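You operate a simulated robot arm through the tools that you are given. There is no shell and no other tool.

The job below is to be done with a simulated robot arm. You get a single attempt, and the scene is never put back.

Task
Put things in order on the top of the desk. At the end: the clear water tank stands where the grey round tin (marked "SPARES") stood; the teal spool from the top of the desk stands where the clear water tank stood; the teal dusting pad from the top of the desk is on the case; the grey round tin stands where the teal dusting pad stood; whatever was shut is shut again. Leave all else as you found it, and nothing knocked over.

It is judged by the outcome, as a careful person would: the job done as asked, and still so three seconds after it is handed in. It fails if anything else is knocked over, pushed out of place, dropped, spilled or broken.

Robot
A 6-joint arm with a two-finger gripper, fixed in place. Base frame: the origin is at the foot of the arm, x ahead of it, y to its left, z up; the work surface is at about z = 0. Lengths are in mm, angles in rad, forces in N, time in s.
With the tool pointing down near the work surface it reaches from about 240 to 620 mm from the base axis. Its first joint turns from -1.152 to 1.152 rad. Payload 1.37 kg.
The TCP is the grasp point between the finger pads, 22 mm short of the fingertips. In the tool frame z runs along the fingers and y along their closing line. Largest opening 92 mm; the body of the gripper starts 65 mm behind the TCP.
Orientation is told as [roll, pitch, yaw] about the base's x, y, z axes, in that order, counted from this pose: with the fingers straight down and closing along the base's y, the tool's x points along the base's -x, its y along +y and its z along -z.

Tools
- The arm moves only by the tool jog_arm. Its argument "series" is a list of rows, each a list of 3 entries, a list of its own where there are three numbers: the shift along the base's x, y, z in units of 150 mm (1.0 is 150 mm), then the turn, a rotation vector about the base's x, y, z in units of 90 degrees (1.0 is 90 degrees), then the closure, from 0 (fully open) to 1 (shut). In form: [[[dx, dy, dz], [ax, ay, az], gripper], ...]. A call has 1 to 20 rows; each row is the pose to reach, as a shift and turn from the pose commanded when the call began. A call with a number of a shift or a turn outside -1 to 1 is refused whole. Rows are played at 5 a second. More than 50 mm and 0.15 rad between two rows, or a gripper value outside its range, and nothing of the call is played. Where a pose cannot be reached the arm comes as near as it can. A force on the tool above 40 N (or 10 N above the force at the start of the call, whichever is more), or a blocked arm, ends the call early, and 0.2 s more pass. Each finger halts on what it meets, pressing with about 26 N; the grip force reading is that of the motor and also rises with nothing between the fingers. The clock runs only during rows and for 0.2 s after the last one: add rows that repeat a pose to give the fingers time. It gives the time, the measured TCP pose, the force on the tool (base axes), the opening and the grip force at its end, in the units of the frame above (readings bear some noise), with the torque about the TCP (base axes, N m) and any sound that the robot's microphone picked up.
- Cameras (640 x 400 px; columns grow to the right, rows downward): "scene" is fixed at [44.3, -457.4, 558.8]; the picture's right is [0.48, -0.87, 0.00], its down [-0.64, -0.35, -0.69] and it looks along [0.60, 0.33, -0.73] (base axes); focal length 346 px, centre (320, 200). "wrist" rides on the gripper at [71, 19, -102] in the tool frame; the picture's right is [-0.26, 0.96, 0.00], its down [-0.75, -0.20, -0.62] and it looks along [-0.60, -0.16, 0.78] (tool axes); focal length 280 px, centre (320, 200). There is no depth. A picture from a camera that has moved, and an enlarged one, comes with that camera's place and axes in the base frame and with its lens. The place of the scene camera against the robot may be out by one fixed shift of up to 12 mm in any direction.
- get_image(camera): a new picture of that camera. No time passes.
- zoom(camera, box): a new picture of the part [left, top, right, bottom] of that camera's present view, enlarged. No time passes.
- close_job(): hands the job in; it is judged then, once.

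Places have to be worked out from the pictures, the camera data and where the tool is seen. Open the gripper and draw the arm clear of the work before you hand the job in, unless the task says otherwise.

The tools are called after ">>>" as a command line: name --argument value ..., lists and objects as JSON in quotes. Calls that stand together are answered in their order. jog_arm: Moves the arm, as the interface text tells. Its arguments: {"type":"object","properties":{"series":{"type":"array"}},"required":["series"]} The other tools are called the same way: get_image (camera) takes a picture; zoom (camera, box) takes an enlarged picture of a part of a camera's view; close_job () hands the job in.

At the start:

```text
clock: 0.0
tcp_pos: [312.9, -273.3, 232.2]
orientation: [0.001, 0.0, -0.001]
ft_force: [-0.2, 0.8, 0.0]
torque: [-0.04, 0.08, -0.04]
opening: 92.1
grasp_force: 0.1
```

scene: 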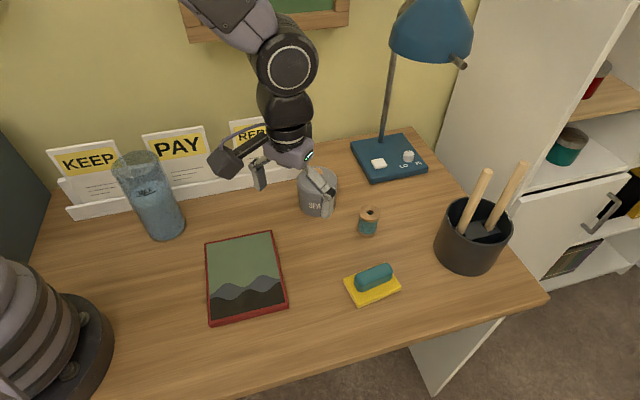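
wrist: 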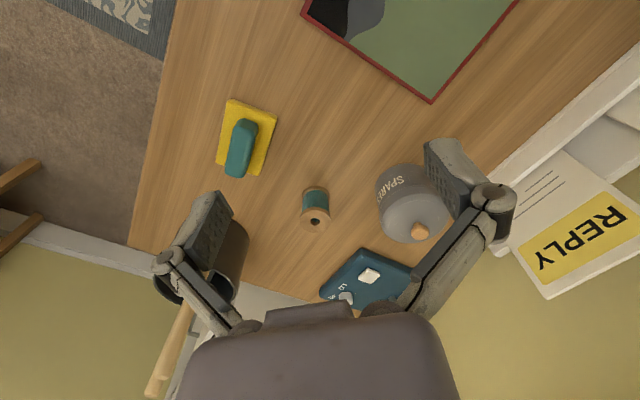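

I start by looking closely at the scene objects before moving anything.

>>> zoom --camera "scene" --box '[40, 100, 240, 260]'

>>> zoom --camera "scene" --box '[180, 210, 420, 340]'

>>> zoom --camera "scene" --box '[280, 120, 440, 250]'

>>> zoom --camera "scene" --box '[420, 40, 640, 300]'

>>> zoom --camera "wrist" --box '[180, 80, 480, 310]'

>>> zoom --camera "scene" --box '[170, 0, 360, 60]'

```text
2.50 times, centred on (140, 180) of scene
camera zoom: at [44.3, -457.4, 558.8], right [0.48, -0.87, 0.0], down [-0.64, -0.35, -0.69], along [0.6, 0.33, -0.73], focal length 864 px, centre (770, 250)
```

zoom: 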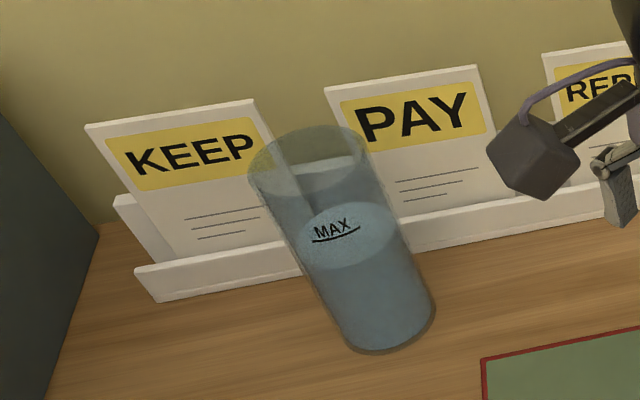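

```text
2.67 times, centred on (300, 275) of scene
camera zoom: at [44.3, -457.4, 558.8], right [0.48, -0.87, 0.0], down [-0.64, -0.35, -0.69], along [0.6, 0.33, -0.73], focal length 922 px, centre (373, 0)
```

zoom: 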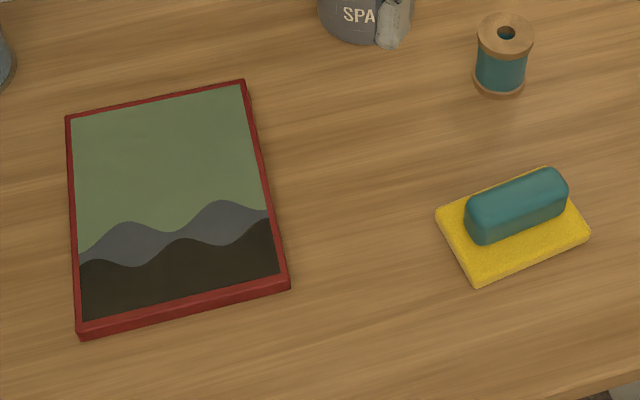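

```text
3.08 times, centred on (360, 185) of scene
camera zoom: at [44.3, -457.4, 558.8], right [0.48, -0.87, 0.0], down [-0.64, -0.35, -0.69], along [0.6, 0.33, -0.73], focal length 1064 px, centre (197, 246)
```

zoom: 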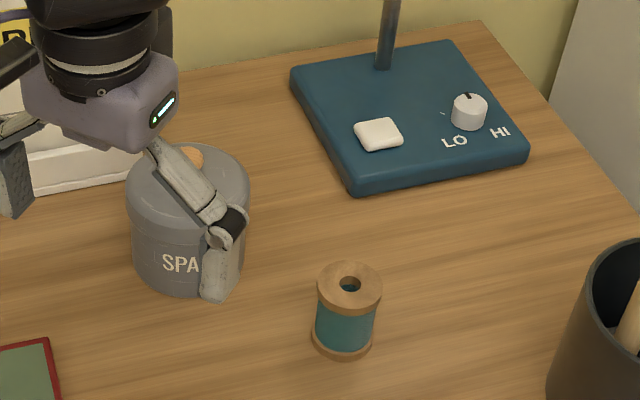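

```text
1.54 times, centred on (530, 170) of scene
camera zoom: at [44.3, -457.4, 558.8], right [0.48, -0.87, 0.0], down [-0.64, -0.35, -0.69], along [0.6, 0.33, -0.73], focal length 532 px, centre (-3, 246)
```

zoom: 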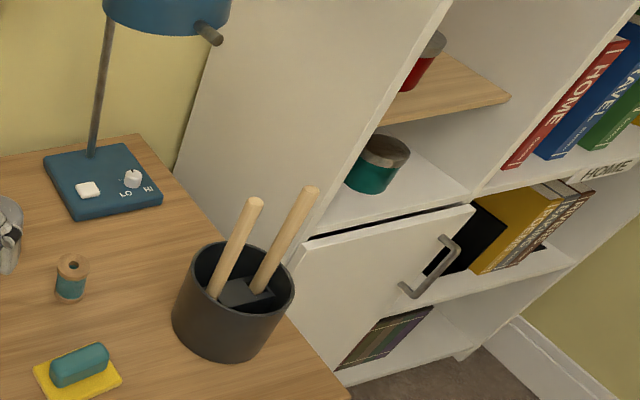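

```text
1.74 times, centred on (330, 195) of wrist
camera zoom: at [242.4, -253.0, 333.3], right [0.26, 0.96, 0.0], down [0.75, -0.2, 0.62], along [0.6, -0.16, -0.78], focal length 488 px, centre (303, 209)
```

zoom: 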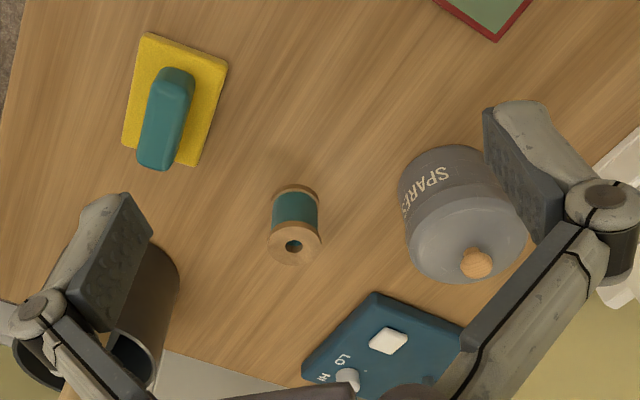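

```text
3.37 times, centred on (265, 30) of scene
camera zoom: at [44.3, -457.4, 558.8], right [0.48, -0.87, 0.0], down [-0.64, -0.35, -0.69], along [0.6, 0.33, -0.73], focal length 1164 px, centre (505, 773)
```

zoom: 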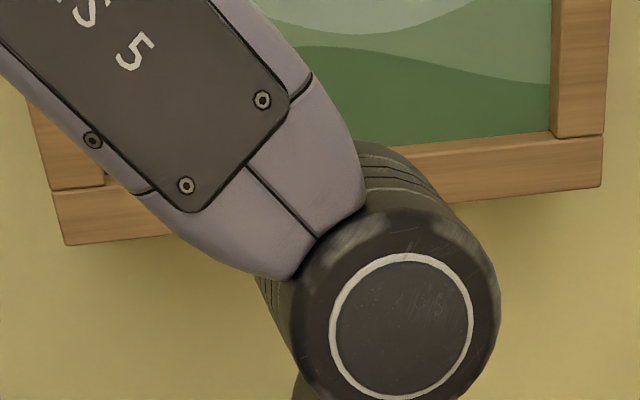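

The red-framed flat item near the middle-left looks like the case; before trusting that I check the dark panel on the left edge and the lower edge of the red item.

>>> zoom --camera "scene" --box '[0, 60, 130, 300]'

>>> zoom --camera "scene" --box '[195, 225, 300, 335]'

>>> zoom --camera "scene" --box '[290, 150, 390, 250]'

>>> zoom --camera "wrist" --box '[340, 130, 480, 260]'

```text
1.67 times, centred on (65, 180) of scene
camera zoom: at [44.3, -457.4, 558.8], right [0.48, -0.87, 0.0], down [-0.64, -0.35, -0.69], along [0.6, 0.33, -0.73], focal length 576 px, centre (745, 233)
```

zoom: 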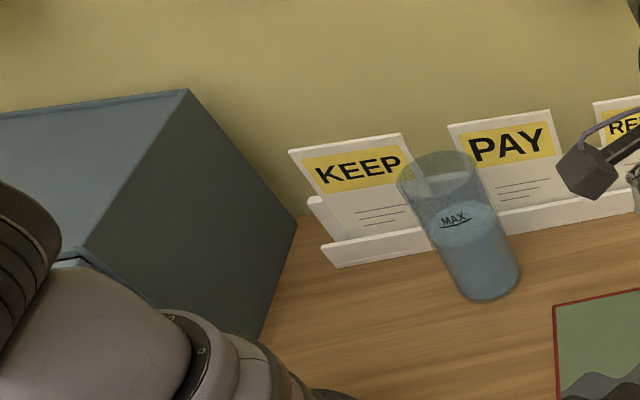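

```text
3.64 times, centred on (248, 280) of scene
camera zoom: at [44.3, -457.4, 558.8], right [0.48, -0.87, 0.0], down [-0.64, -0.35, -0.69], along [0.6, 0.33, -0.73], focal length 1257 px, centre (584, -91)
```

zoom: 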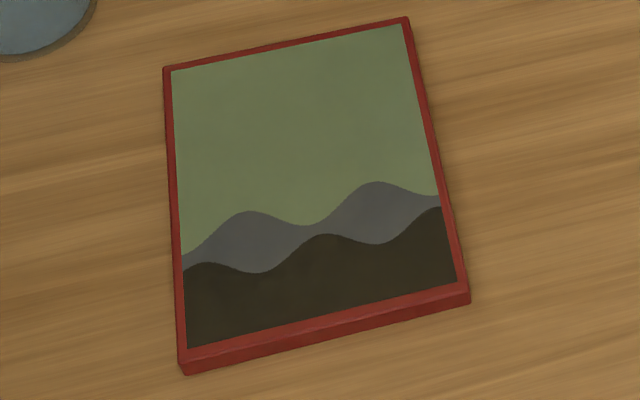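

```text
4.00 times, centred on (340, 200) of scene
camera zoom: at [44.3, -457.4, 558.8], right [0.48, -0.87, 0.0], down [-0.64, -0.35, -0.69], along [0.6, 0.33, -0.73], focal length 1383 px, centre (240, 200)
```

zoom: 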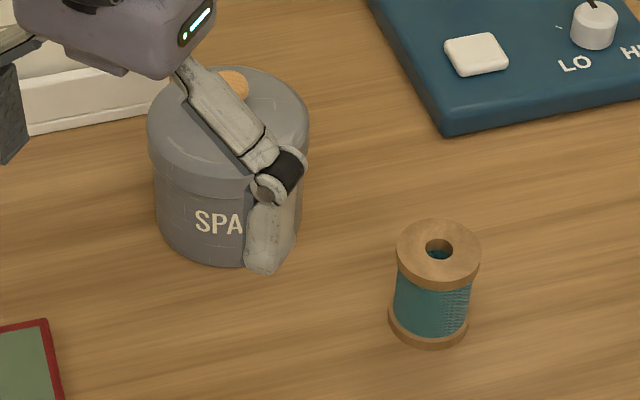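

```text
3.08 times, centred on (410, 195) of wrist
camera zoom: at [242.4, -253.0, 333.3], right [0.26, 0.96, 0.0], down [0.75, -0.2, 0.62], along [0.6, -0.16, -0.78], focal length 863 px, centre (43, 215)
```

zoom: 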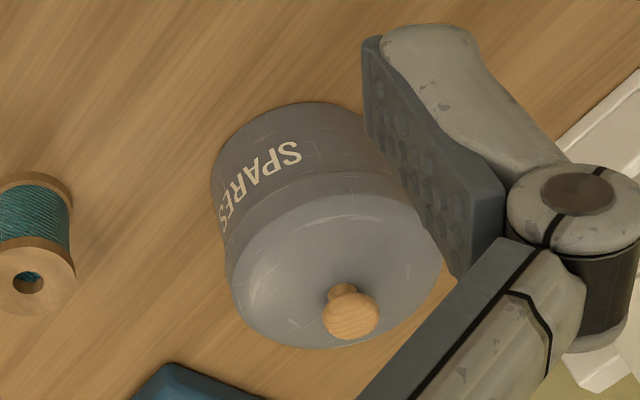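

There is a large blue-grey box at the left end of the desk which could be what is meant by "case" too, so I look further left for it.

>>> zoom --camera "scene" --box '[0, 0, 20, 400]'

>>> zoom --camera "scene" --box '[620, 0, 640, 400]'

>>> zoom --camera "scene" --box '[0, 380, 640, 400]'

```text
1.00 times, centred on (10, 200) of scene (not enlarged: the box is as wide or as high as the picture)
camera zoom: at [44.3, -457.4, 558.8], right [0.48, -0.87, 0.0], down [-0.64, -0.35, -0.69], along [0.6, 0.33, -0.73], focal length 346 px, centre (630, 200)
```

zoom: 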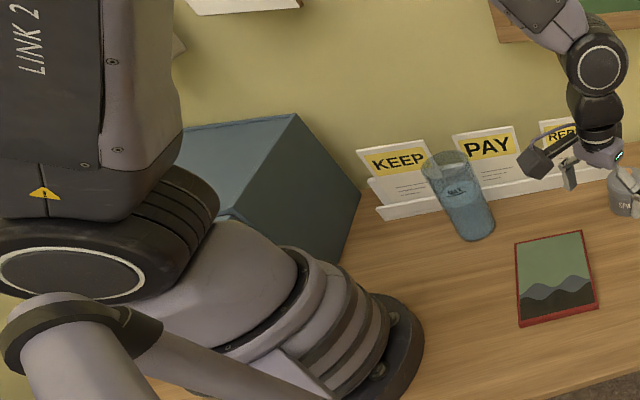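

```text
1.00 times, centred on (630, 200) of scene (not enlarged: the box is as wide or as high as the picture)
camera zoom: at [44.3, -457.4, 558.8], right [0.48, -0.87, 0.0], down [-0.64, -0.35, -0.69], along [0.6, 0.33, -0.73], focal length 346 px, centre (10, 200)
```

zoom: 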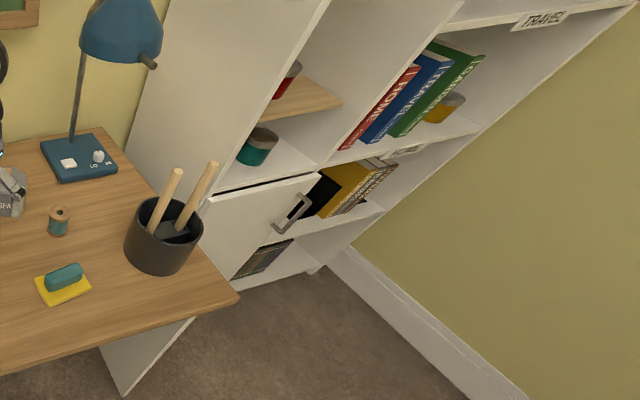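

```text
1.00 times, centred on (320, 390) of scene (not enlarged: the box is as wide or as high as the picture)
camera zoom: at [44.3, -457.4, 558.8], right [0.48, -0.87, 0.0], down [-0.64, -0.35, -0.69], along [0.6, 0.33, -0.73], focal length 346 px, centre (320, 10)
```

zoom: 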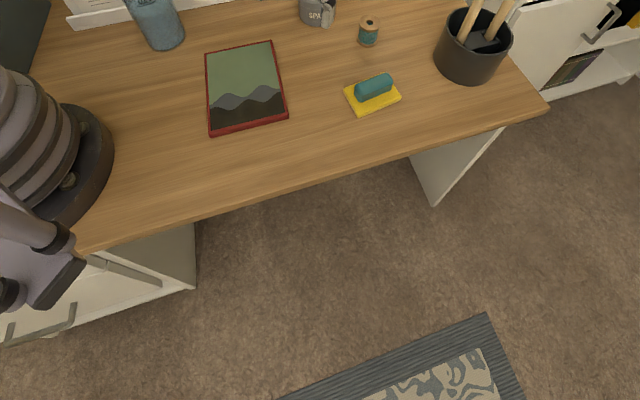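

The blue-grey box stands beside the arm's foot, about 200 mm tall, so "case" is still ambiguous. I raise the arm over free space and turn the wrist camera that way to see it and the red item properly.

>>> jog_arm --series '[[[0.02, 0.0, 0.2], [0, 0, 0.05], 0], [[0.04, 0.1, 0.4], [0, 0, 0.1], 0], [[0.06, 0.3, 0.6], [0, 0, 0.15], 0], [[0.1, 0.5, 0.7], [0, 0, 0.22], 0], [[0.15, 0.7, 0.75], [0, 0, 0.3], 0], [[0.2, 0.85, 0.8], [0, 0, 0.38], 0], [[0.2, 1.0, 0.8], [0, 0, 0.45], 0]]'

>>> get_image --camera "wrist"

>>> get_image --camera "scene"

```text
clock: 1.6
tcp_pos: [343.0, -122.0, 350.5]
orientation: [0.0, -0.001, 0.708]
ft_force: [0.4, 0.6, 0.2]
torque: [-0.02, -0.01, 0.02]
opening: 91.7
grasp_force: 0.0
```

```text
taken
camera wrist: at [277.8, -152.4, 452.6], right [-0.43, 0.9, 0.0], down [0.71, 0.34, 0.62], along [0.56, 0.27, -0.78], focal length 280 px, centre (320, 200)
```

wrist: 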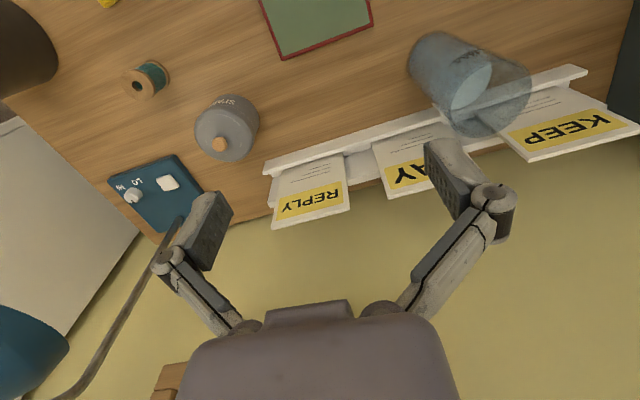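

```text
taken
```

scene: 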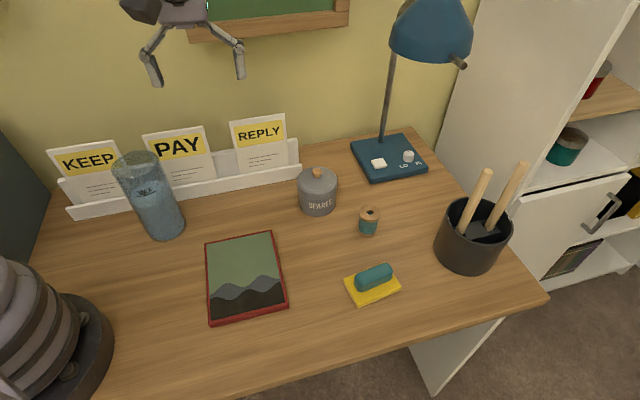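

The red item, tin, spool and tank all show well here. I continue left and turn further to view the blue-grey box.

>>> jog_arm --series '[[[-0.03, 0.15, 0.02], [0, 0, 0.08], 0], [[-0.08, 0.35, 0.04], [0, 0, 0.16], 0], [[-0.14, 0.55, 0.06], [0, 0, 0.24], 0], [[-0.22, 0.75, 0.06], [0, 0, 0.32], 0], [[-0.32, 0.95, 0.06], [0, 0, 0.4], 0], [[-0.36, 1.0, 0.06], [0, 0, 0.48], 0], [[-0.36, 1.0, 0.06], [0, 0, 0.56], 0]]'

>>> get_image --camera "wrist"

```text
clock: 3.2
tcp_pos: [287.9, 26.0, 360.5]
orientation: [-0.001, -0.001, 1.588]
ft_force: [0.9, -0.5, -0.1]
torque: [-0.02, 0.0, -0.01]
opening: 91.9
grasp_force: 0.0
```

```text
taken
camera wrist: at [270.8, -43.3, 462.8], right [-0.97, 0.24, 0.0], down [0.19, 0.76, 0.62], along [0.15, 0.61, -0.78], focal length 280 px, centre (320, 200)
```

wrist: 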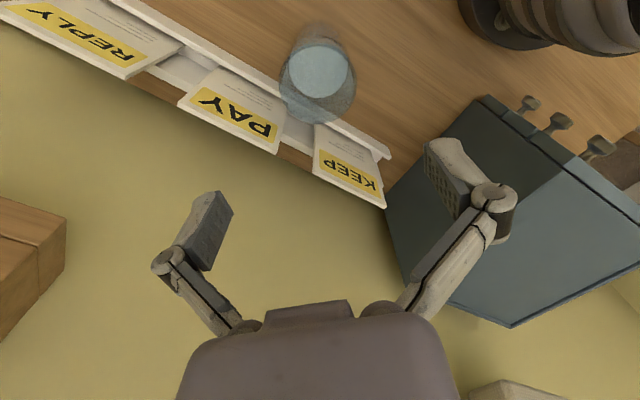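

The box has a row of three knobs along its front edge; I zoom to see what it is.

>>> zoom --camera "wrist" --box '[380, 60, 640, 340]'

>>> zoom --camera "wrist" --box '[600, 0, 640, 400]'

>>> zoom --camera "scene" --box '[0, 0, 2, 400]'

>>> zoom --camera "wrist" --box '[250, 20, 400, 140]'

```text
1.43 times, centred on (510, 200) of wrist
camera zoom: at [270.8, -43.3, 462.8], right [-0.97, 0.24, 0.0], down [0.19, 0.76, 0.62], along [0.15, 0.61, -0.78], focal length 401 px, centre (49, 200)
```

zoom: 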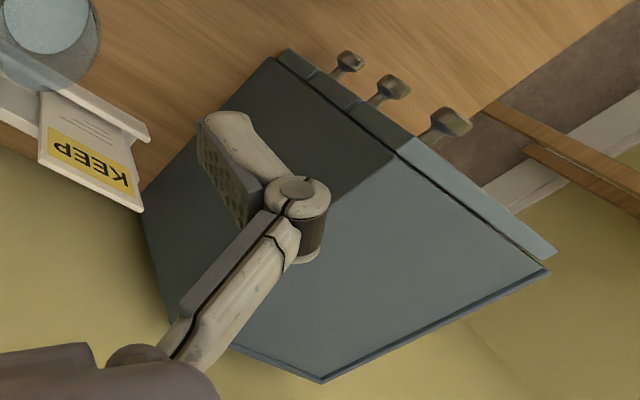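

```text
1.00 times, centred on (620, 200) of wrist (not enlarged: the box is as wide or as high as the picture)
camera zoom: at [270.8, -43.3, 462.8], right [-0.97, 0.24, 0.0], down [0.19, 0.76, 0.62], along [0.15, 0.61, -0.78], focal length 280 px, centre (20, 200)
```

zoom: 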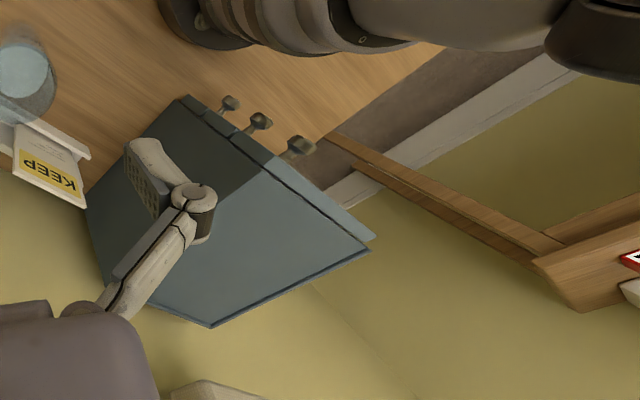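

```text
1.00 times, centred on (1, 200) of scene (not enlarged: the box is as wide or as high as the picture)
camera zoom: at [44.3, -457.4, 558.8], right [0.48, -0.87, 0.0], down [-0.64, -0.35, -0.69], along [0.6, 0.33, -0.73], focal length 346 px, centre (639, 200)
```

zoom: 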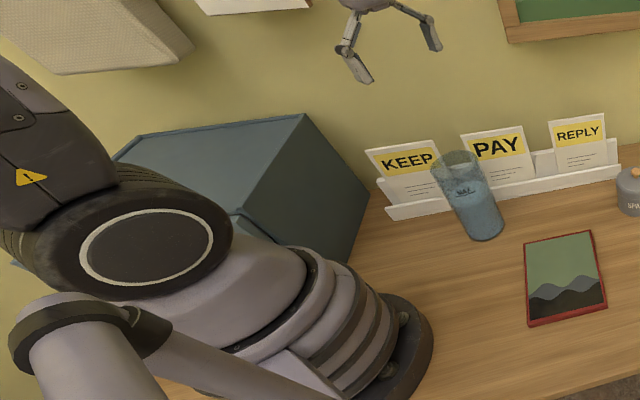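

```text
3.33 times, centred on (325, 80) of wrist
camera zoom: at [270.8, -43.3, 462.8], right [-0.97, 0.24, 0.0], down [0.19, 0.76, 0.62], along [0.15, 0.61, -0.78], focal length 935 px, centre (303, 600)
```

zoom: 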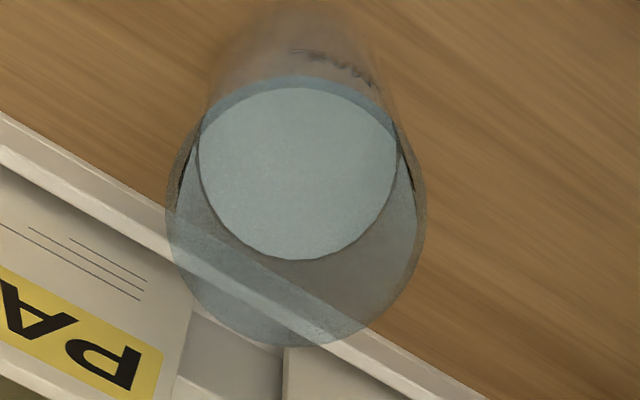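

The grey-blue box is a little chest of drawers with knobs (out of reach for its top, beyond the joint limit), while the red flat thing looks like a slim disc/book-style case with cover art on the desk – that is the case. The tank's centre computes to about (295, 46), rim ~84 mm wide. I now swing back toward the pad to view it.

>>> jog_arm --series '[[[0.04, -0.1, 0], [0, 0, -0.08], 0], [[0.1, -0.25, 0], [0, 0, -0.16], 0], [[0.17, -0.4, 0], [0, 0, -0.24], 0], [[0.24, -0.55, 0], [0, 0, -0.33], 0], [[0.28, -0.7, 0], [0, 0, -0.42], 0], [[0.32, -0.85, 0], [0, 0, -0.5], 0], [[0.33, -1.0, 0], [0, 0, -0.58], 0]]'

>>> jog_arm --series '[[[0.0, -0.15, -0.05], [0, 0, -0.08], 0], [[-0.05, -0.3, -0.15], [0, 0, -0.16], 0], [[-0.12, -0.45, -0.25], [0, 0, -0.24], 0], [[-0.22, -0.65, -0.35], [0, 0, -0.32], 0], [[-0.35, -0.8, -0.5], [0, 0, -0.38], 0], [[-0.48, -0.9, -0.65], [0, 0, -0.43], 0], [[-0.6, -1.0, -0.8], [0, 0, -0.43], 0]]'

>>> get_image --camera "wrist"

```text
clock: 4.8
tcp_pos: [337.4, -122.5, 359.5]
orientation: [0.0, 0.0, 0.675]
ft_force: [-0.9, -0.7, -0.4]
torque: [-0.01, 0.01, -0.01]
opening: 92.2
grasp_force: 0.0
```

```text
clock: 6.4
tcp_pos: [248.8, -271.0, 240.7]
orientation: [-0.001, -0.002, 0.0]
ft_force: [-0.1, 0.5, 0.4]
torque: [0.01, 0.02, 0.01]
opening: 91.9
grasp_force: 0.2
```

```text
taken
camera wrist: at [178.1, -251.5, 342.7], right [0.26, 0.96, 0.0], down [0.75, -0.2, 0.63], along [0.6, -0.16, -0.78], focal length 280 px, centre (320, 200)
```

wrist: 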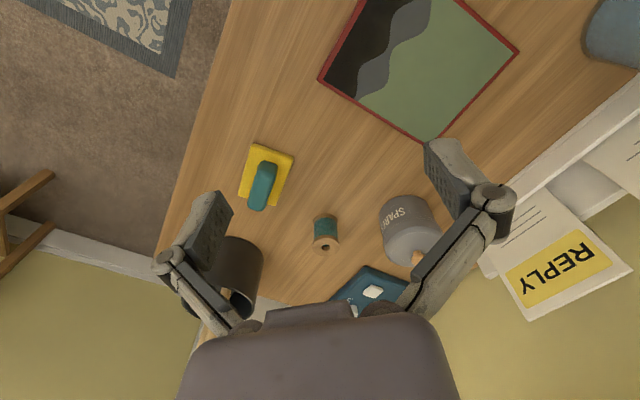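

This view shows pad, spool, tin and case together; I zoom on each for accurate measurement.

>>> zoom --camera "wrist" --box '[226, 135, 306, 220]'

>>> zoom --camera "wrist" --box '[290, 185, 450, 285]'

>>> zoom --camera "wrist" --box '[305, 0, 530, 150]'

```text
4.71 times, centred on (266, 178) of wrist
camera zoom: at [178.1, -251.5, 342.7], right [0.26, 0.96, 0.0], down [0.75, -0.2, 0.63], along [0.6, -0.16, -0.78], focal length 1320 px, centre (574, 306)
```

zoom: 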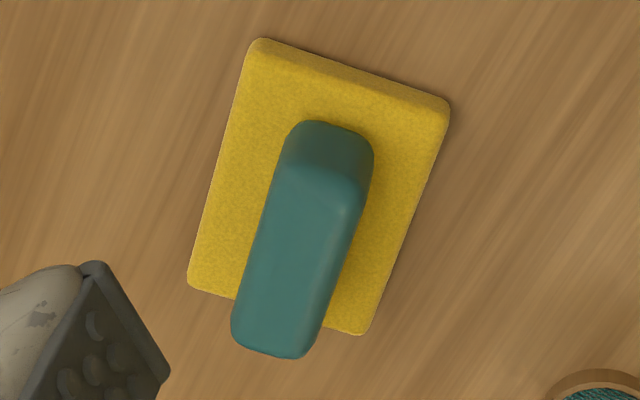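

```text
4.00 times, centred on (370, 235) of wrist
camera zoom: at [178.1, -251.5, 342.7], right [0.26, 0.96, 0.0], down [0.75, -0.2, 0.63], along [0.6, -0.16, -0.78], focal length 1122 px, centre (120, 60)
```

zoom: 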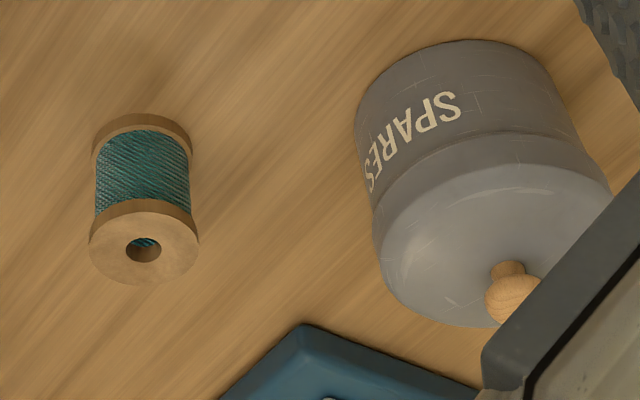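

```text
2.67 times, centred on (418, 75) of wrist
camera zoom: at [178.1, -251.5, 342.7], right [0.26, 0.96, 0.0], down [0.75, -0.2, 0.63], along [0.6, -0.16, -0.78], focal length 748 px, centre (60, 533)
```

zoom: 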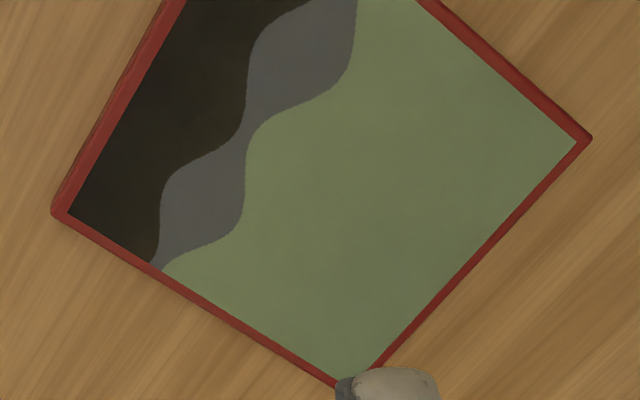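

Measurements: pad centre ≈ (376, −388), handle axis ≈ −37°, handle top ≈ 38 mm; case centre ≈ (281, −172), about 161×132; tin ≈ (500, −204); spool ≈ (491, −327), 41 mm wide and 52 tall. I move above the pad with the fingers turned across the handle.

>>> jog_arm --series '[[[0.12, -0.11, -0.05], [0, 0, -0.06], 0], [[0.24, -0.22, -0.15], [0, 0, -0.12], 0], [[0.37, -0.34, -0.28], [0, 0, -0.18], 0], [[0.49, -0.45, -0.4], [0, 0, -0.24], 0], [[0.61, -0.56, -0.53], [0, 0, -0.3], 0], [[0.73, -0.67, -0.66], [0, 0, -0.36], 0], [[0.848, -0.777, -0.78], [0, 0, -0.413], 0.3], [[0.848, -0.777, -0.78], [0, 0, -0.413], 0.3], [[0.848, -0.777, -0.78], [0, 0, -0.413], 0.3]]'

>>> get_image --camera "wrist"

>>> zoom --camera "scene" --box '[310, 210, 440, 320]'

```text
clock: 8.4
tcp_pos: [377.3, -391.4, 121.5]
orientation: [0.001, -0.001, -0.649]
ft_force: [0.4, 0.3, 0.1]
torque: [-0.01, 0.0, -0.01]
opening: 64.4
grasp_force: 0.1
```

```text
taken
camera wrist: at [332.5, -332.0, 224.0], right [0.79, 0.61, 0.0], down [0.48, -0.62, 0.62], along [0.38, -0.5, -0.78], focal length 280 px, centre (320, 200)
```

wrist: 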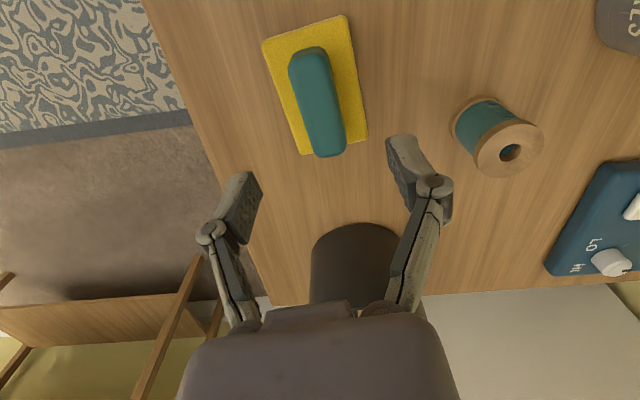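

```text
3.64 times, centred on (375, 265) of scene
camera zoom: at [44.3, -457.4, 558.8], right [0.48, -0.87, 0.0], down [-0.64, -0.35, -0.69], along [0.6, 0.33, -0.73], focal length 1257 px, centre (120, -36)
```

zoom: 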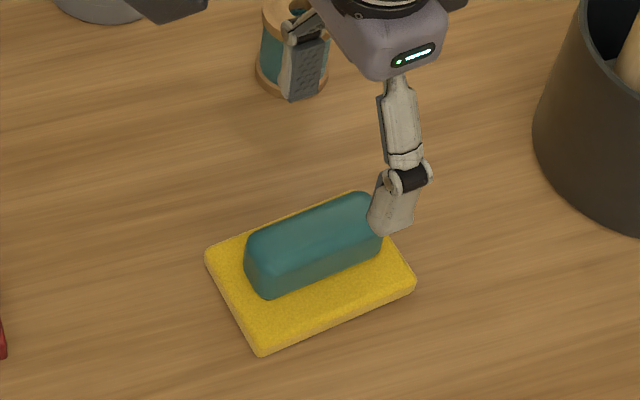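

Recomputed from this view the handle centre is (376, −388), so the tool needs just ~2.5 mm correction. I descend so the fingertips stay just above the yellow pad, then close on the handle.

>>> jog_arm --series '[[[-0.009, 0.017, -0.12], [0, 0, 0], 0.3], [[-0.009, 0.017, -0.24], [0, 0, 0], 0.3], [[-0.009, 0.017, -0.36], [0, 0, 0], 0.3], [[-0.009, 0.017, -0.47], [0, 0, 0], 0.3], [[-0.009, 0.017, -0.56], [0, 0, 0], 0.3], [[-0.009, 0.017, -0.56], [0, 0, 0], 0.3]]'

>>> zoom --camera "wrist" --box '[200, 0, 480, 220]'

>>> zoom --camera "scene" --box '[310, 210, 440, 320]'

```text
clock: 9.8
tcp_pos: [375.9, -388.4, 37.1]
orientation: [0.0, 0.001, -0.649]
ft_force: [-0.3, -0.6, -0.2]
torque: [-0.02, 0.01, 0.01]
opening: 64.4
grasp_force: 0.1
```

```text
1.82 times, centred on (340, 110) of wrist
camera zoom: at [330.7, -328.6, 140.5], right [0.79, 0.61, 0.0], down [0.48, -0.62, 0.63], along [0.38, -0.5, -0.78], focal length 510 px, centre (284, 364)
```

zoom: 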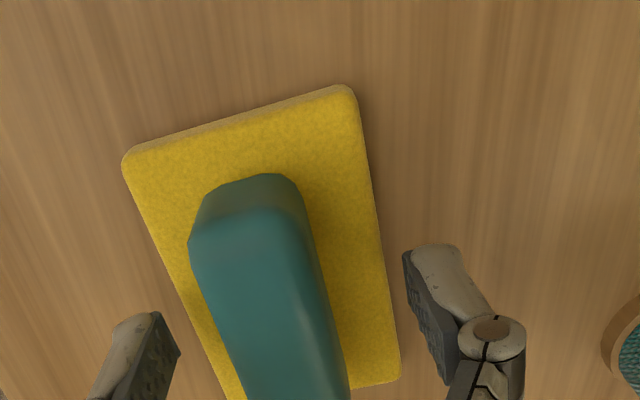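

```text
3.64 times, centred on (375, 265) of scene
camera zoom: at [44.3, -457.4, 558.8], right [0.48, -0.87, 0.0], down [-0.64, -0.35, -0.69], along [0.6, 0.33, -0.73], focal length 1257 px, centre (120, -36)
```

zoom: 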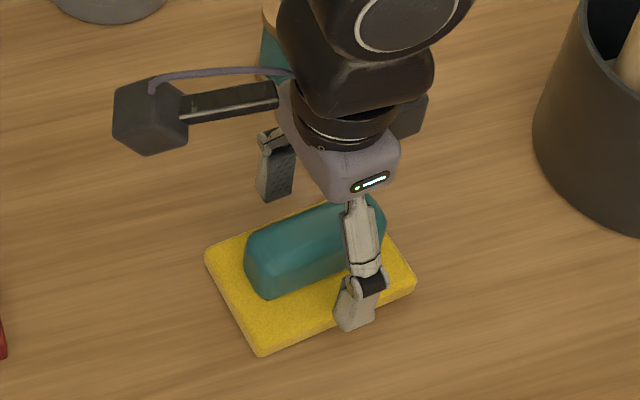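

The fingers straddle the handle centred; now I close on it and lift a little to check the grip.

>>> jog_arm --series '[[[0, 0, 0], [0, 0, 0], 0.6], [[0, 0, 0], [0, 0, 0], 0.9], [[0, 0, 0], [0, 0, 0], 0.9], [[0, 0, 0], [0, 0, 0], 0.9], [[0, 0, 0], [0, 0, 0], 0.9], [[0, 0, 0.05], [0, 0, 0], 0.9], [[0, 0, 0.15], [0, 0, 0], 0.9], [[0, 0, 0.3], [0, 0, 0], 0.9]]'

>>> zoom --camera "scene" --box '[310, 190, 440, 320]'

>>> get_image --camera "wrist"

```text
clock: 11.6
tcp_pos: [374.0, -387.2, 83.0]
orientation: [-0.001, -0.002, -0.649]
ft_force: [0.6, -0.1, -0.6]
torque: [0.0, -0.01, 0.03]
opening: 25.2
grasp_force: 26.2
```

```text
3.08 times, centred on (375, 255) of scene
camera zoom: at [44.3, -457.4, 558.8], right [0.48, -0.87, 0.0], down [-0.64, -0.35, -0.69], along [0.6, 0.33, -0.73], focal length 1064 px, centre (151, 31)
```

zoom: 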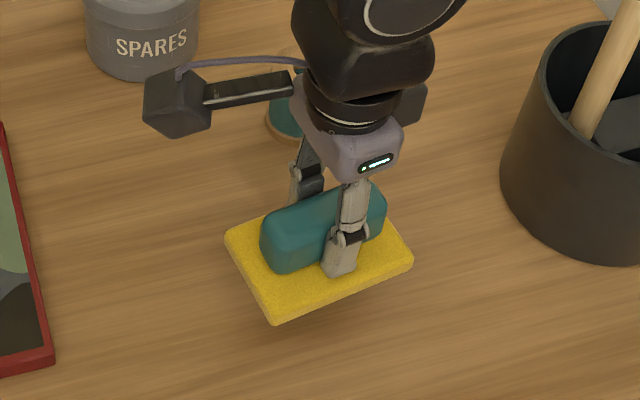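

```text
taken
camera wrist: at [329.3, -328.6, 185.4], right [0.79, 0.61, 0.0], down [0.48, -0.62, 0.62], along [0.38, -0.49, -0.78], focal length 280 px, centre (320, 200)
```

wrist: 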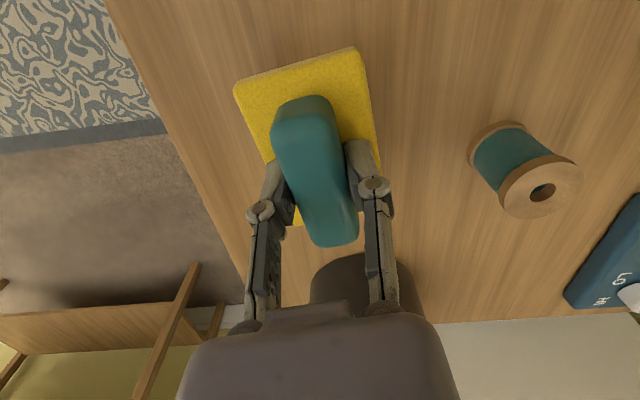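

The pad is held (25 mm handle, 26 N). I carry it over to above the centre of the red case, turning a little so it squares up with the case.

>>> jog_arm --series '[[[-0.05, 0.12, 0.06], [0, 0, -0.02], 0.9], [[-0.12, 0.28, 0.1], [0, 0, -0.04], 0.9], [[-0.19, 0.44, 0.1], [0, 0, -0.06], 0.9], [[-0.26, 0.6, 0.1], [0, 0, -0.08], 0.9], [[-0.33, 0.76, 0.1], [0, 0, -0.1], 0.9], [[-0.4, 0.93, 0.1], [0, 0, -0.134], 0.9]]'

>>> jog_arm --series '[[[-0.07, 0.16, 0], [0, 0, 0], 0.9], [[-0.14, 0.32, 0], [0, 0, 0], 0.9], [[-0.215, 0.51, 0], [0, 0, 0], 0.9], [[-0.215, 0.51, 0], [0, 0, 0], 0.9]]'

>>> get_image --camera "wrist"

>>> zoom --camera "scene" --box '[180, 190, 320, 340]'

```text
clock: 13.0
tcp_pos: [312.4, -244.4, 98.9]
orientation: [-0.002, 0.001, -0.859]
ft_force: [-0.1, -0.3, -0.4]
torque: [0.01, 0.01, -0.02]
opening: 25.1
grasp_force: 26.1
```

```text
clock: 14.0
tcp_pos: [283.6, -171.0, 97.9]
orientation: [-0.001, 0.001, -0.861]
ft_force: [-0.8, 0.6, 0.0]
torque: [0.03, 0.0, -0.01]
opening: 25.3
grasp_force: 25.4
```

```text
taken
camera wrist: at [252.6, -103.4, 200.3], right [0.9, 0.43, 0.0], down [0.34, -0.7, 0.63], along [0.27, -0.56, -0.78], focal length 280 px, centre (320, 200)
```

wrist: 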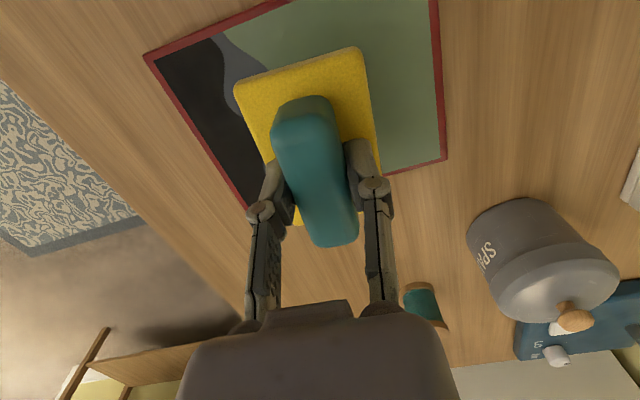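

```text
2.67 times, centred on (250, 265) of scene
camera zoom: at [44.3, -457.4, 558.8], right [0.48, -0.87, 0.0], down [-0.64, -0.35, -0.69], along [0.6, 0.33, -0.73], focal length 922 px, centre (507, 27)
```

zoom: 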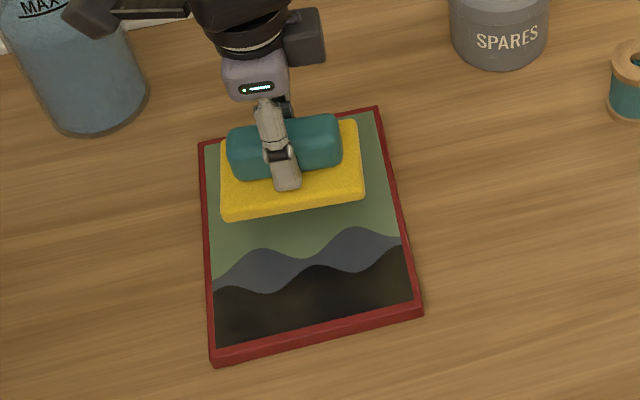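

The pad hangs squarely above the case centre, its underside about 60 mm up. I descend most of the way and check.

>>> jog_arm --series '[[[-0.01, 0, -0.08], [0, 0, 0], 0.9], [[-0.01, 0, -0.16], [0, 0, 0], 0.9], [[-0.01, 0, -0.23], [0, 0, 0], 0.9], [[-0.01, 0, -0.27], [0, 0, 0], 0.9], [[-0.01, 0, -0.28], [0, 0, 0], 0.9], [[-0.01, 0, -0.28], [0, 0, 0], 0.9]]'

>>> zoom --camera "scene" --box '[190, 220, 310, 340]'

>>> zoom --camera "wrist" --box '[180, 0, 480, 240]'

```text
clock: 15.4
tcp_pos: [281.6, -171.6, 56.6]
orientation: [0.001, 0.0, -0.859]
ft_force: [-0.6, -0.2, -1.1]
torque: [-0.01, -0.01, -0.01]
opening: 25.0
grasp_force: 26.1
```

```text
3.33 times, centred on (250, 280) of scene
camera zoom: at [44.3, -457.4, 558.8], right [0.48, -0.87, 0.0], down [-0.64, -0.35, -0.69], along [0.6, 0.33, -0.73], focal length 1152 px, centre (553, -67)
```

zoom: 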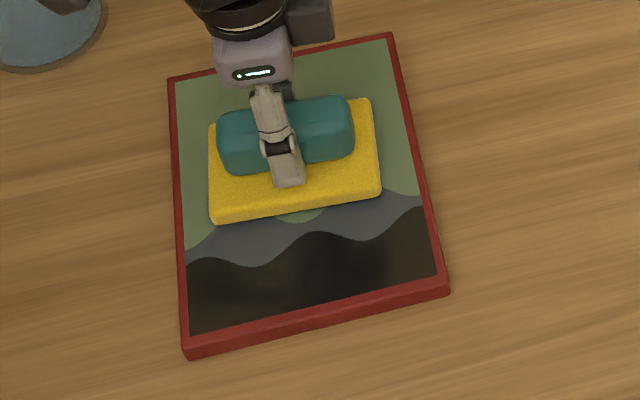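

```text
1.67 times, centred on (330, 120) of wrist
camera zoom: at [249.2, -103.4, 158.6], right [0.9, 0.43, 0.0], down [0.34, -0.7, 0.63], along [0.27, -0.56, -0.78], focal length 467 px, centre (303, 333)
```

zoom: 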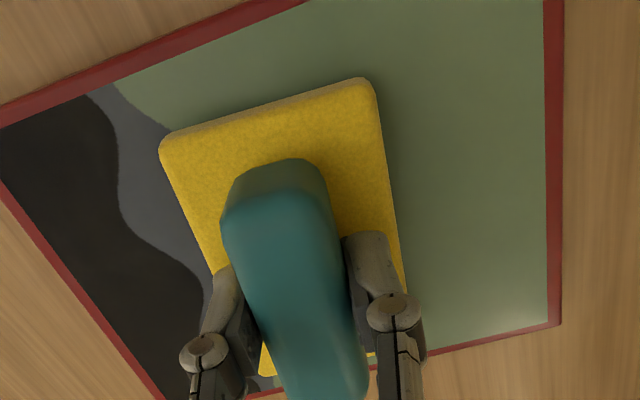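

Pad underside is ~19 mm up, case top 12–16 mm. I creep down in ~1 mm steps while watching the force.

>>> jog_arm --series '[[[0, 0, -0.007], [0, 0, 0], 0.9], [[0, 0, -0.013], [0, 0, 0], 0.9], [[0, 0, -0.02], [0, 0, 0], 0.9]]'

>>> jog_arm --series '[[[0, 0, -0.007], [0, 0, 0], 0.9], [[0, 0, -0.013], [0, 0, 0], 0.9]]'

>>> zoom --camera "scene" --box '[190, 220, 310, 340]'

```text
clock: 16.2
tcp_pos: [280.2, -172.5, 54.4]
orientation: [-0.001, -0.001, -0.858]
ft_force: [-0.7, -0.1, -0.2]
torque: [-0.04, 0.02, -0.02]
opening: 25.2
grasp_force: 25.9
```

```text
clock: 16.8
tcp_pos: [279.8, -170.7, 53.7]
orientation: [0.0, -0.002, -0.859]
ft_force: [1.6, 7.2, 19.6]
torque: [0.22, 0.0, 0.01]
opening: 25.3
grasp_force: 26.1
```

```text
3.33 times, centred on (250, 280) of scene
camera zoom: at [44.2, -457.4, 558.8], right [0.48, -0.87, 0.0], down [-0.64, -0.35, -0.69], along [0.6, 0.33, -0.73], focal length 1152 px, centre (553, -67)
```

zoom: 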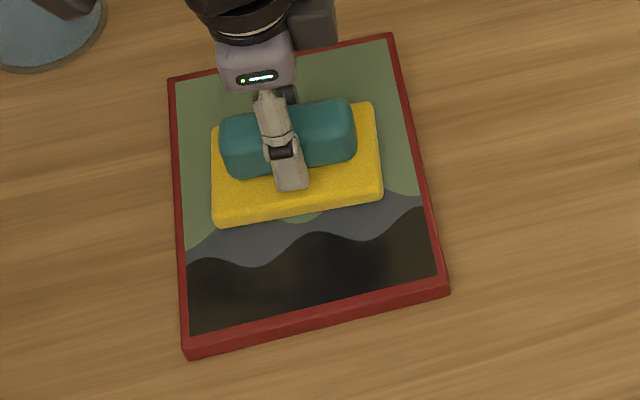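

Contact shows (19.6 N), so the pad sits on the case. I ease up ~1 mm, open the fingers and rise straight up.

>>> jog_arm --series '[[[0, 0, 0.008], [0, 0, 0], 0.9], [[0, 0, 0.008], [0, 0, 0], 0.6], [[0, 0, 0.008], [0, 0, 0], 0.4], [[0, 0, 0.008], [0, 0, 0], 0.3], [[0, 0, 0.008], [0, 0, 0], 0.3], [[0, 0, 0.05], [0, 0, 0], 0.3], [[0, 0, 0.2], [0, 0, 0], 0.3], [[0, 0, 0.4], [0, 0, 0], 0.2], [[0, 0, 0.6], [0, 0, 0], 0.1], [[0, 0, 0.8], [0, 0, 0], 0]]'

>>> get_image --camera "scene"

>>> get_image --camera "wrist"

```text
clock: 19.0
tcp_pos: [279.9, -171.7, 172.4]
orientation: [0.001, 0.002, -0.859]
ft_force: [0.4, 0.9, -0.3]
torque: [0.0, 0.0, -0.01]
opening: 92.0
grasp_force: 0.1
```

```text
taken
```

scene: 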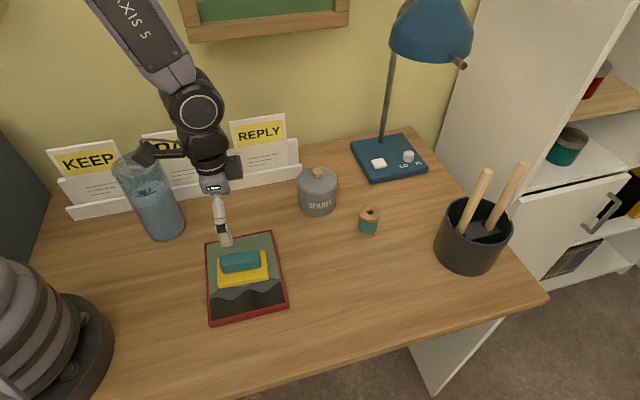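

```text
taken
camera wrist: at [249.5, -104.0, 274.1], right [0.9, 0.43, 0.0], down [0.34, -0.7, 0.62], along [0.27, -0.56, -0.78], focal length 280 px, centre (320, 200)
```

wrist: 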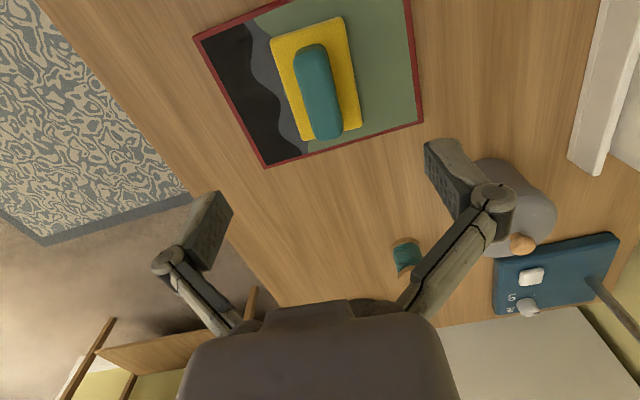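

The pad rests neatly on the case. Next is the tin: I move to a view position southwest of it and turn the fingers to close parallel to the letter rack.

>>> jog_arm --series '[[[0.05, -0.06, 0.05], [0, 0, 0.085], 0], [[0.1, -0.12, 0.05], [0, 0, 0.17], 0], [[0.15, -0.18, 0.05], [0, 0, 0.255], 0], [[0.2, -0.24, 0.05], [0, 0, 0.34], 0], [[0.25, -0.3, 0.05], [0, 0, 0.425], 0], [[0.3, -0.36, 0.05], [0, 0, 0.51], 0], [[0.35, -0.42, 0.05], [0, 0, 0.595], 0], [[0.4, -0.48, 0.05], [0, 0, 0.68], 0], [[0.45, -0.54, 0.05], [0, 0, 0.765], 0], [[0.5, -0.6, 0.05], [0, 0, 0.85], 0], [[0.55, -0.64, 0.05], [0, 0, 0.93], 0], [[0.573, -0.647, 0.05], [0, 0, 1.0], 0], [[0.573, -0.647, 0.05], [0, 0, 1.0], 0]]'

>>> get_image --camera "wrist"

```text
clock: 21.8
tcp_pos: [365.6, -267.2, 181.6]
orientation: [0.001, 0.0, 0.713]
ft_force: [0.0, 0.7, -0.4]
torque: [0.01, 0.01, 0.01]
opening: 92.0
grasp_force: 0.0
```

```text
taken
camera wrist: at [300.4, -299.1, 282.6], right [-0.43, 0.9, 0.0], down [0.7, 0.34, 0.62], along [0.56, 0.27, -0.78], focal length 280 px, centre (320, 200)
```

wrist: 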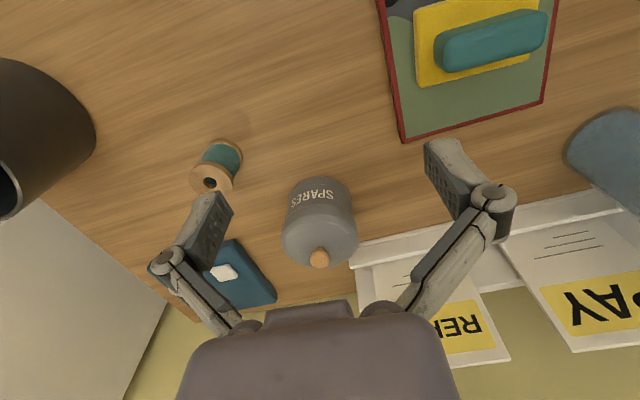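

>>> zoom --camera "wrist" --box '[250, 160, 390, 280]'

>>> zoom --camera "scene" --box '[285, 155, 350, 225]'

```text
3.33 times, centred on (320, 220) of wrist
camera zoom: at [300.4, -299.1, 282.6], right [-0.43, 0.9, 0.0], down [0.7, 0.34, 0.62], along [0.56, 0.27, -0.78], focal length 935 px, centre (320, 133)
```

zoom: 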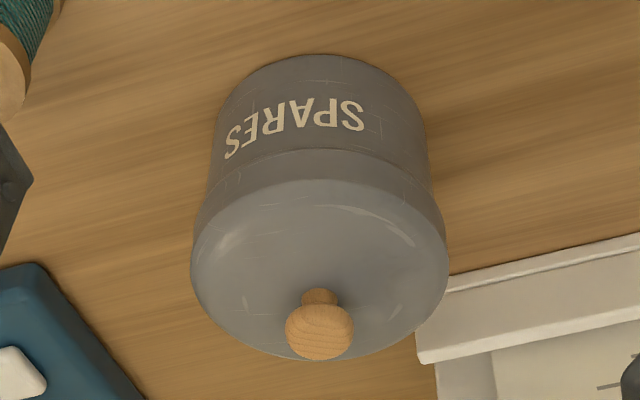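

```text
5.71 times, centred on (318, 190) of scene
camera zoom: at [44.3, -457.4, 558.8], right [0.48, -0.87, 0.0], down [-0.64, -0.35, -0.69], along [0.6, 0.33, -0.73], focal length 1975 px, centre (334, 257)
```

zoom: 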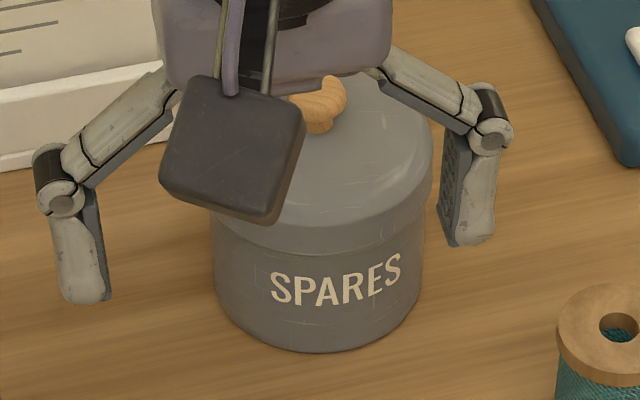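

The tin measures ~79 mm across the body, ~84 at the lid, knob top near 100 mm, so a straight-down grasp would hit the knob with the gripper body or pinch only the lid. I'll tilt the tool 30° to grip the body below the lid; first I go to a tilted pre-grasp point and look.

>>> jog_arm --series '[[[0.1, 0.03, -0.03], [0.036, -0.042, 0], 0], [[0.2, 0.06, -0.07], [0.072, -0.084, 0], 0], [[0.32, 0.1, -0.13], [0.108, -0.126, 0], 0], [[0.44, 0.14, -0.2], [0.145, -0.168, 0], 0], [[0.55, 0.175, -0.28], [0.182, -0.21, 0], 0], [[0.653, 0.205, -0.364], [0.218, -0.252, 0], 0], [[0.653, 0.205, -0.364], [0.218, -0.252, 0], 0]]'

>>> get_image --camera "wrist"

>>> get_image --camera "scene"

```text
clock: 23.4
tcp_pos: [464.7, -236.5, 124.4]
orientation: [0.0, -0.523, 0.713]
ft_force: [-0.2, 0.1, -0.3]
torque: [0.02, -0.03, -0.02]
opening: 92.0
grasp_force: 0.1
```

```text
taken
camera wrist: at [367.3, -294.4, 177.3], right [-0.46, 0.88, 0.13], down [0.39, 0.07, 0.92], along [0.8, 0.47, -0.37], focal length 280 px, centre (320, 200)
```

wrist: 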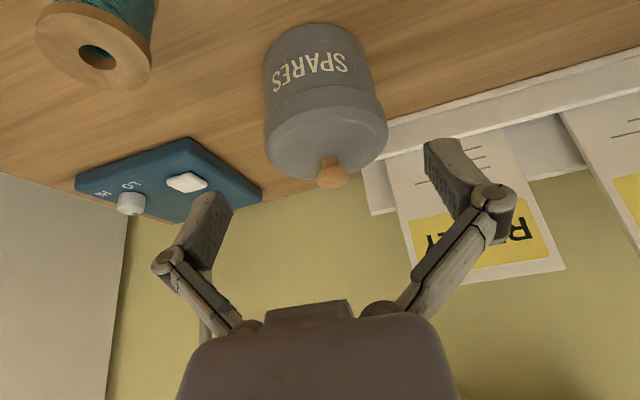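

```text
taken
```

scene: 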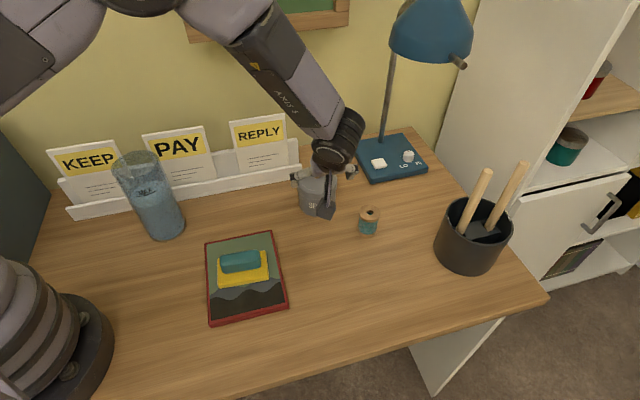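

>>> zoom --camera "wrist" --box '[230, 10, 420, 200]'

>>> zoom --camera "scene" --box '[270, 130, 400, 240]'

```text
2.11 times, centred on (325, 105) of wrist
camera zoom: at [367.3, -294.4, 177.3], right [-0.46, 0.88, 0.13], down [0.39, 0.07, 0.92], along [0.8, 0.47, -0.37], focal length 590 px, centre (310, 400)
```

zoom: 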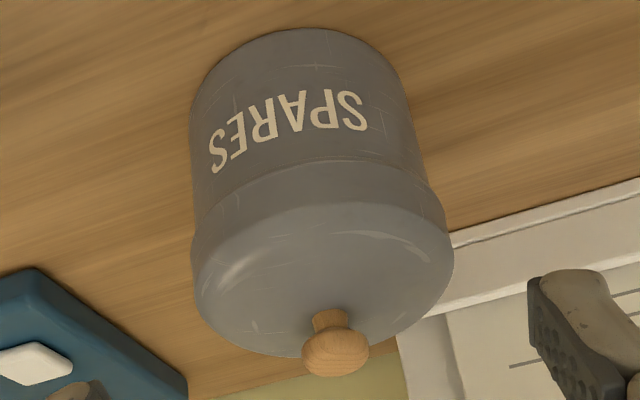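

```text
3.64 times, centred on (335, 185) of scene
camera zoom: at [44.3, -457.4, 558.8], right [0.48, -0.87, 0.0], down [-0.64, -0.35, -0.69], along [0.6, 0.33, -0.73], focal length 1257 px, centre (266, 254)
```

zoom: 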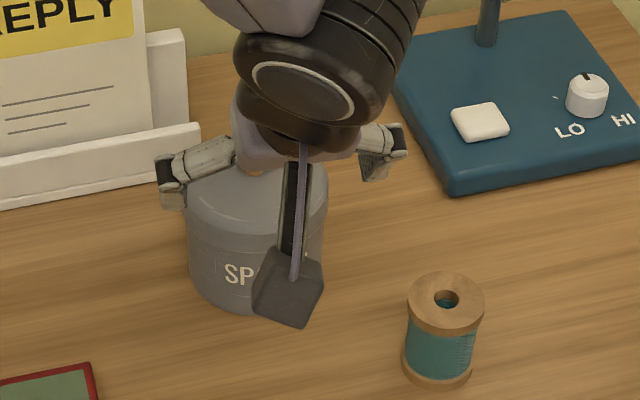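

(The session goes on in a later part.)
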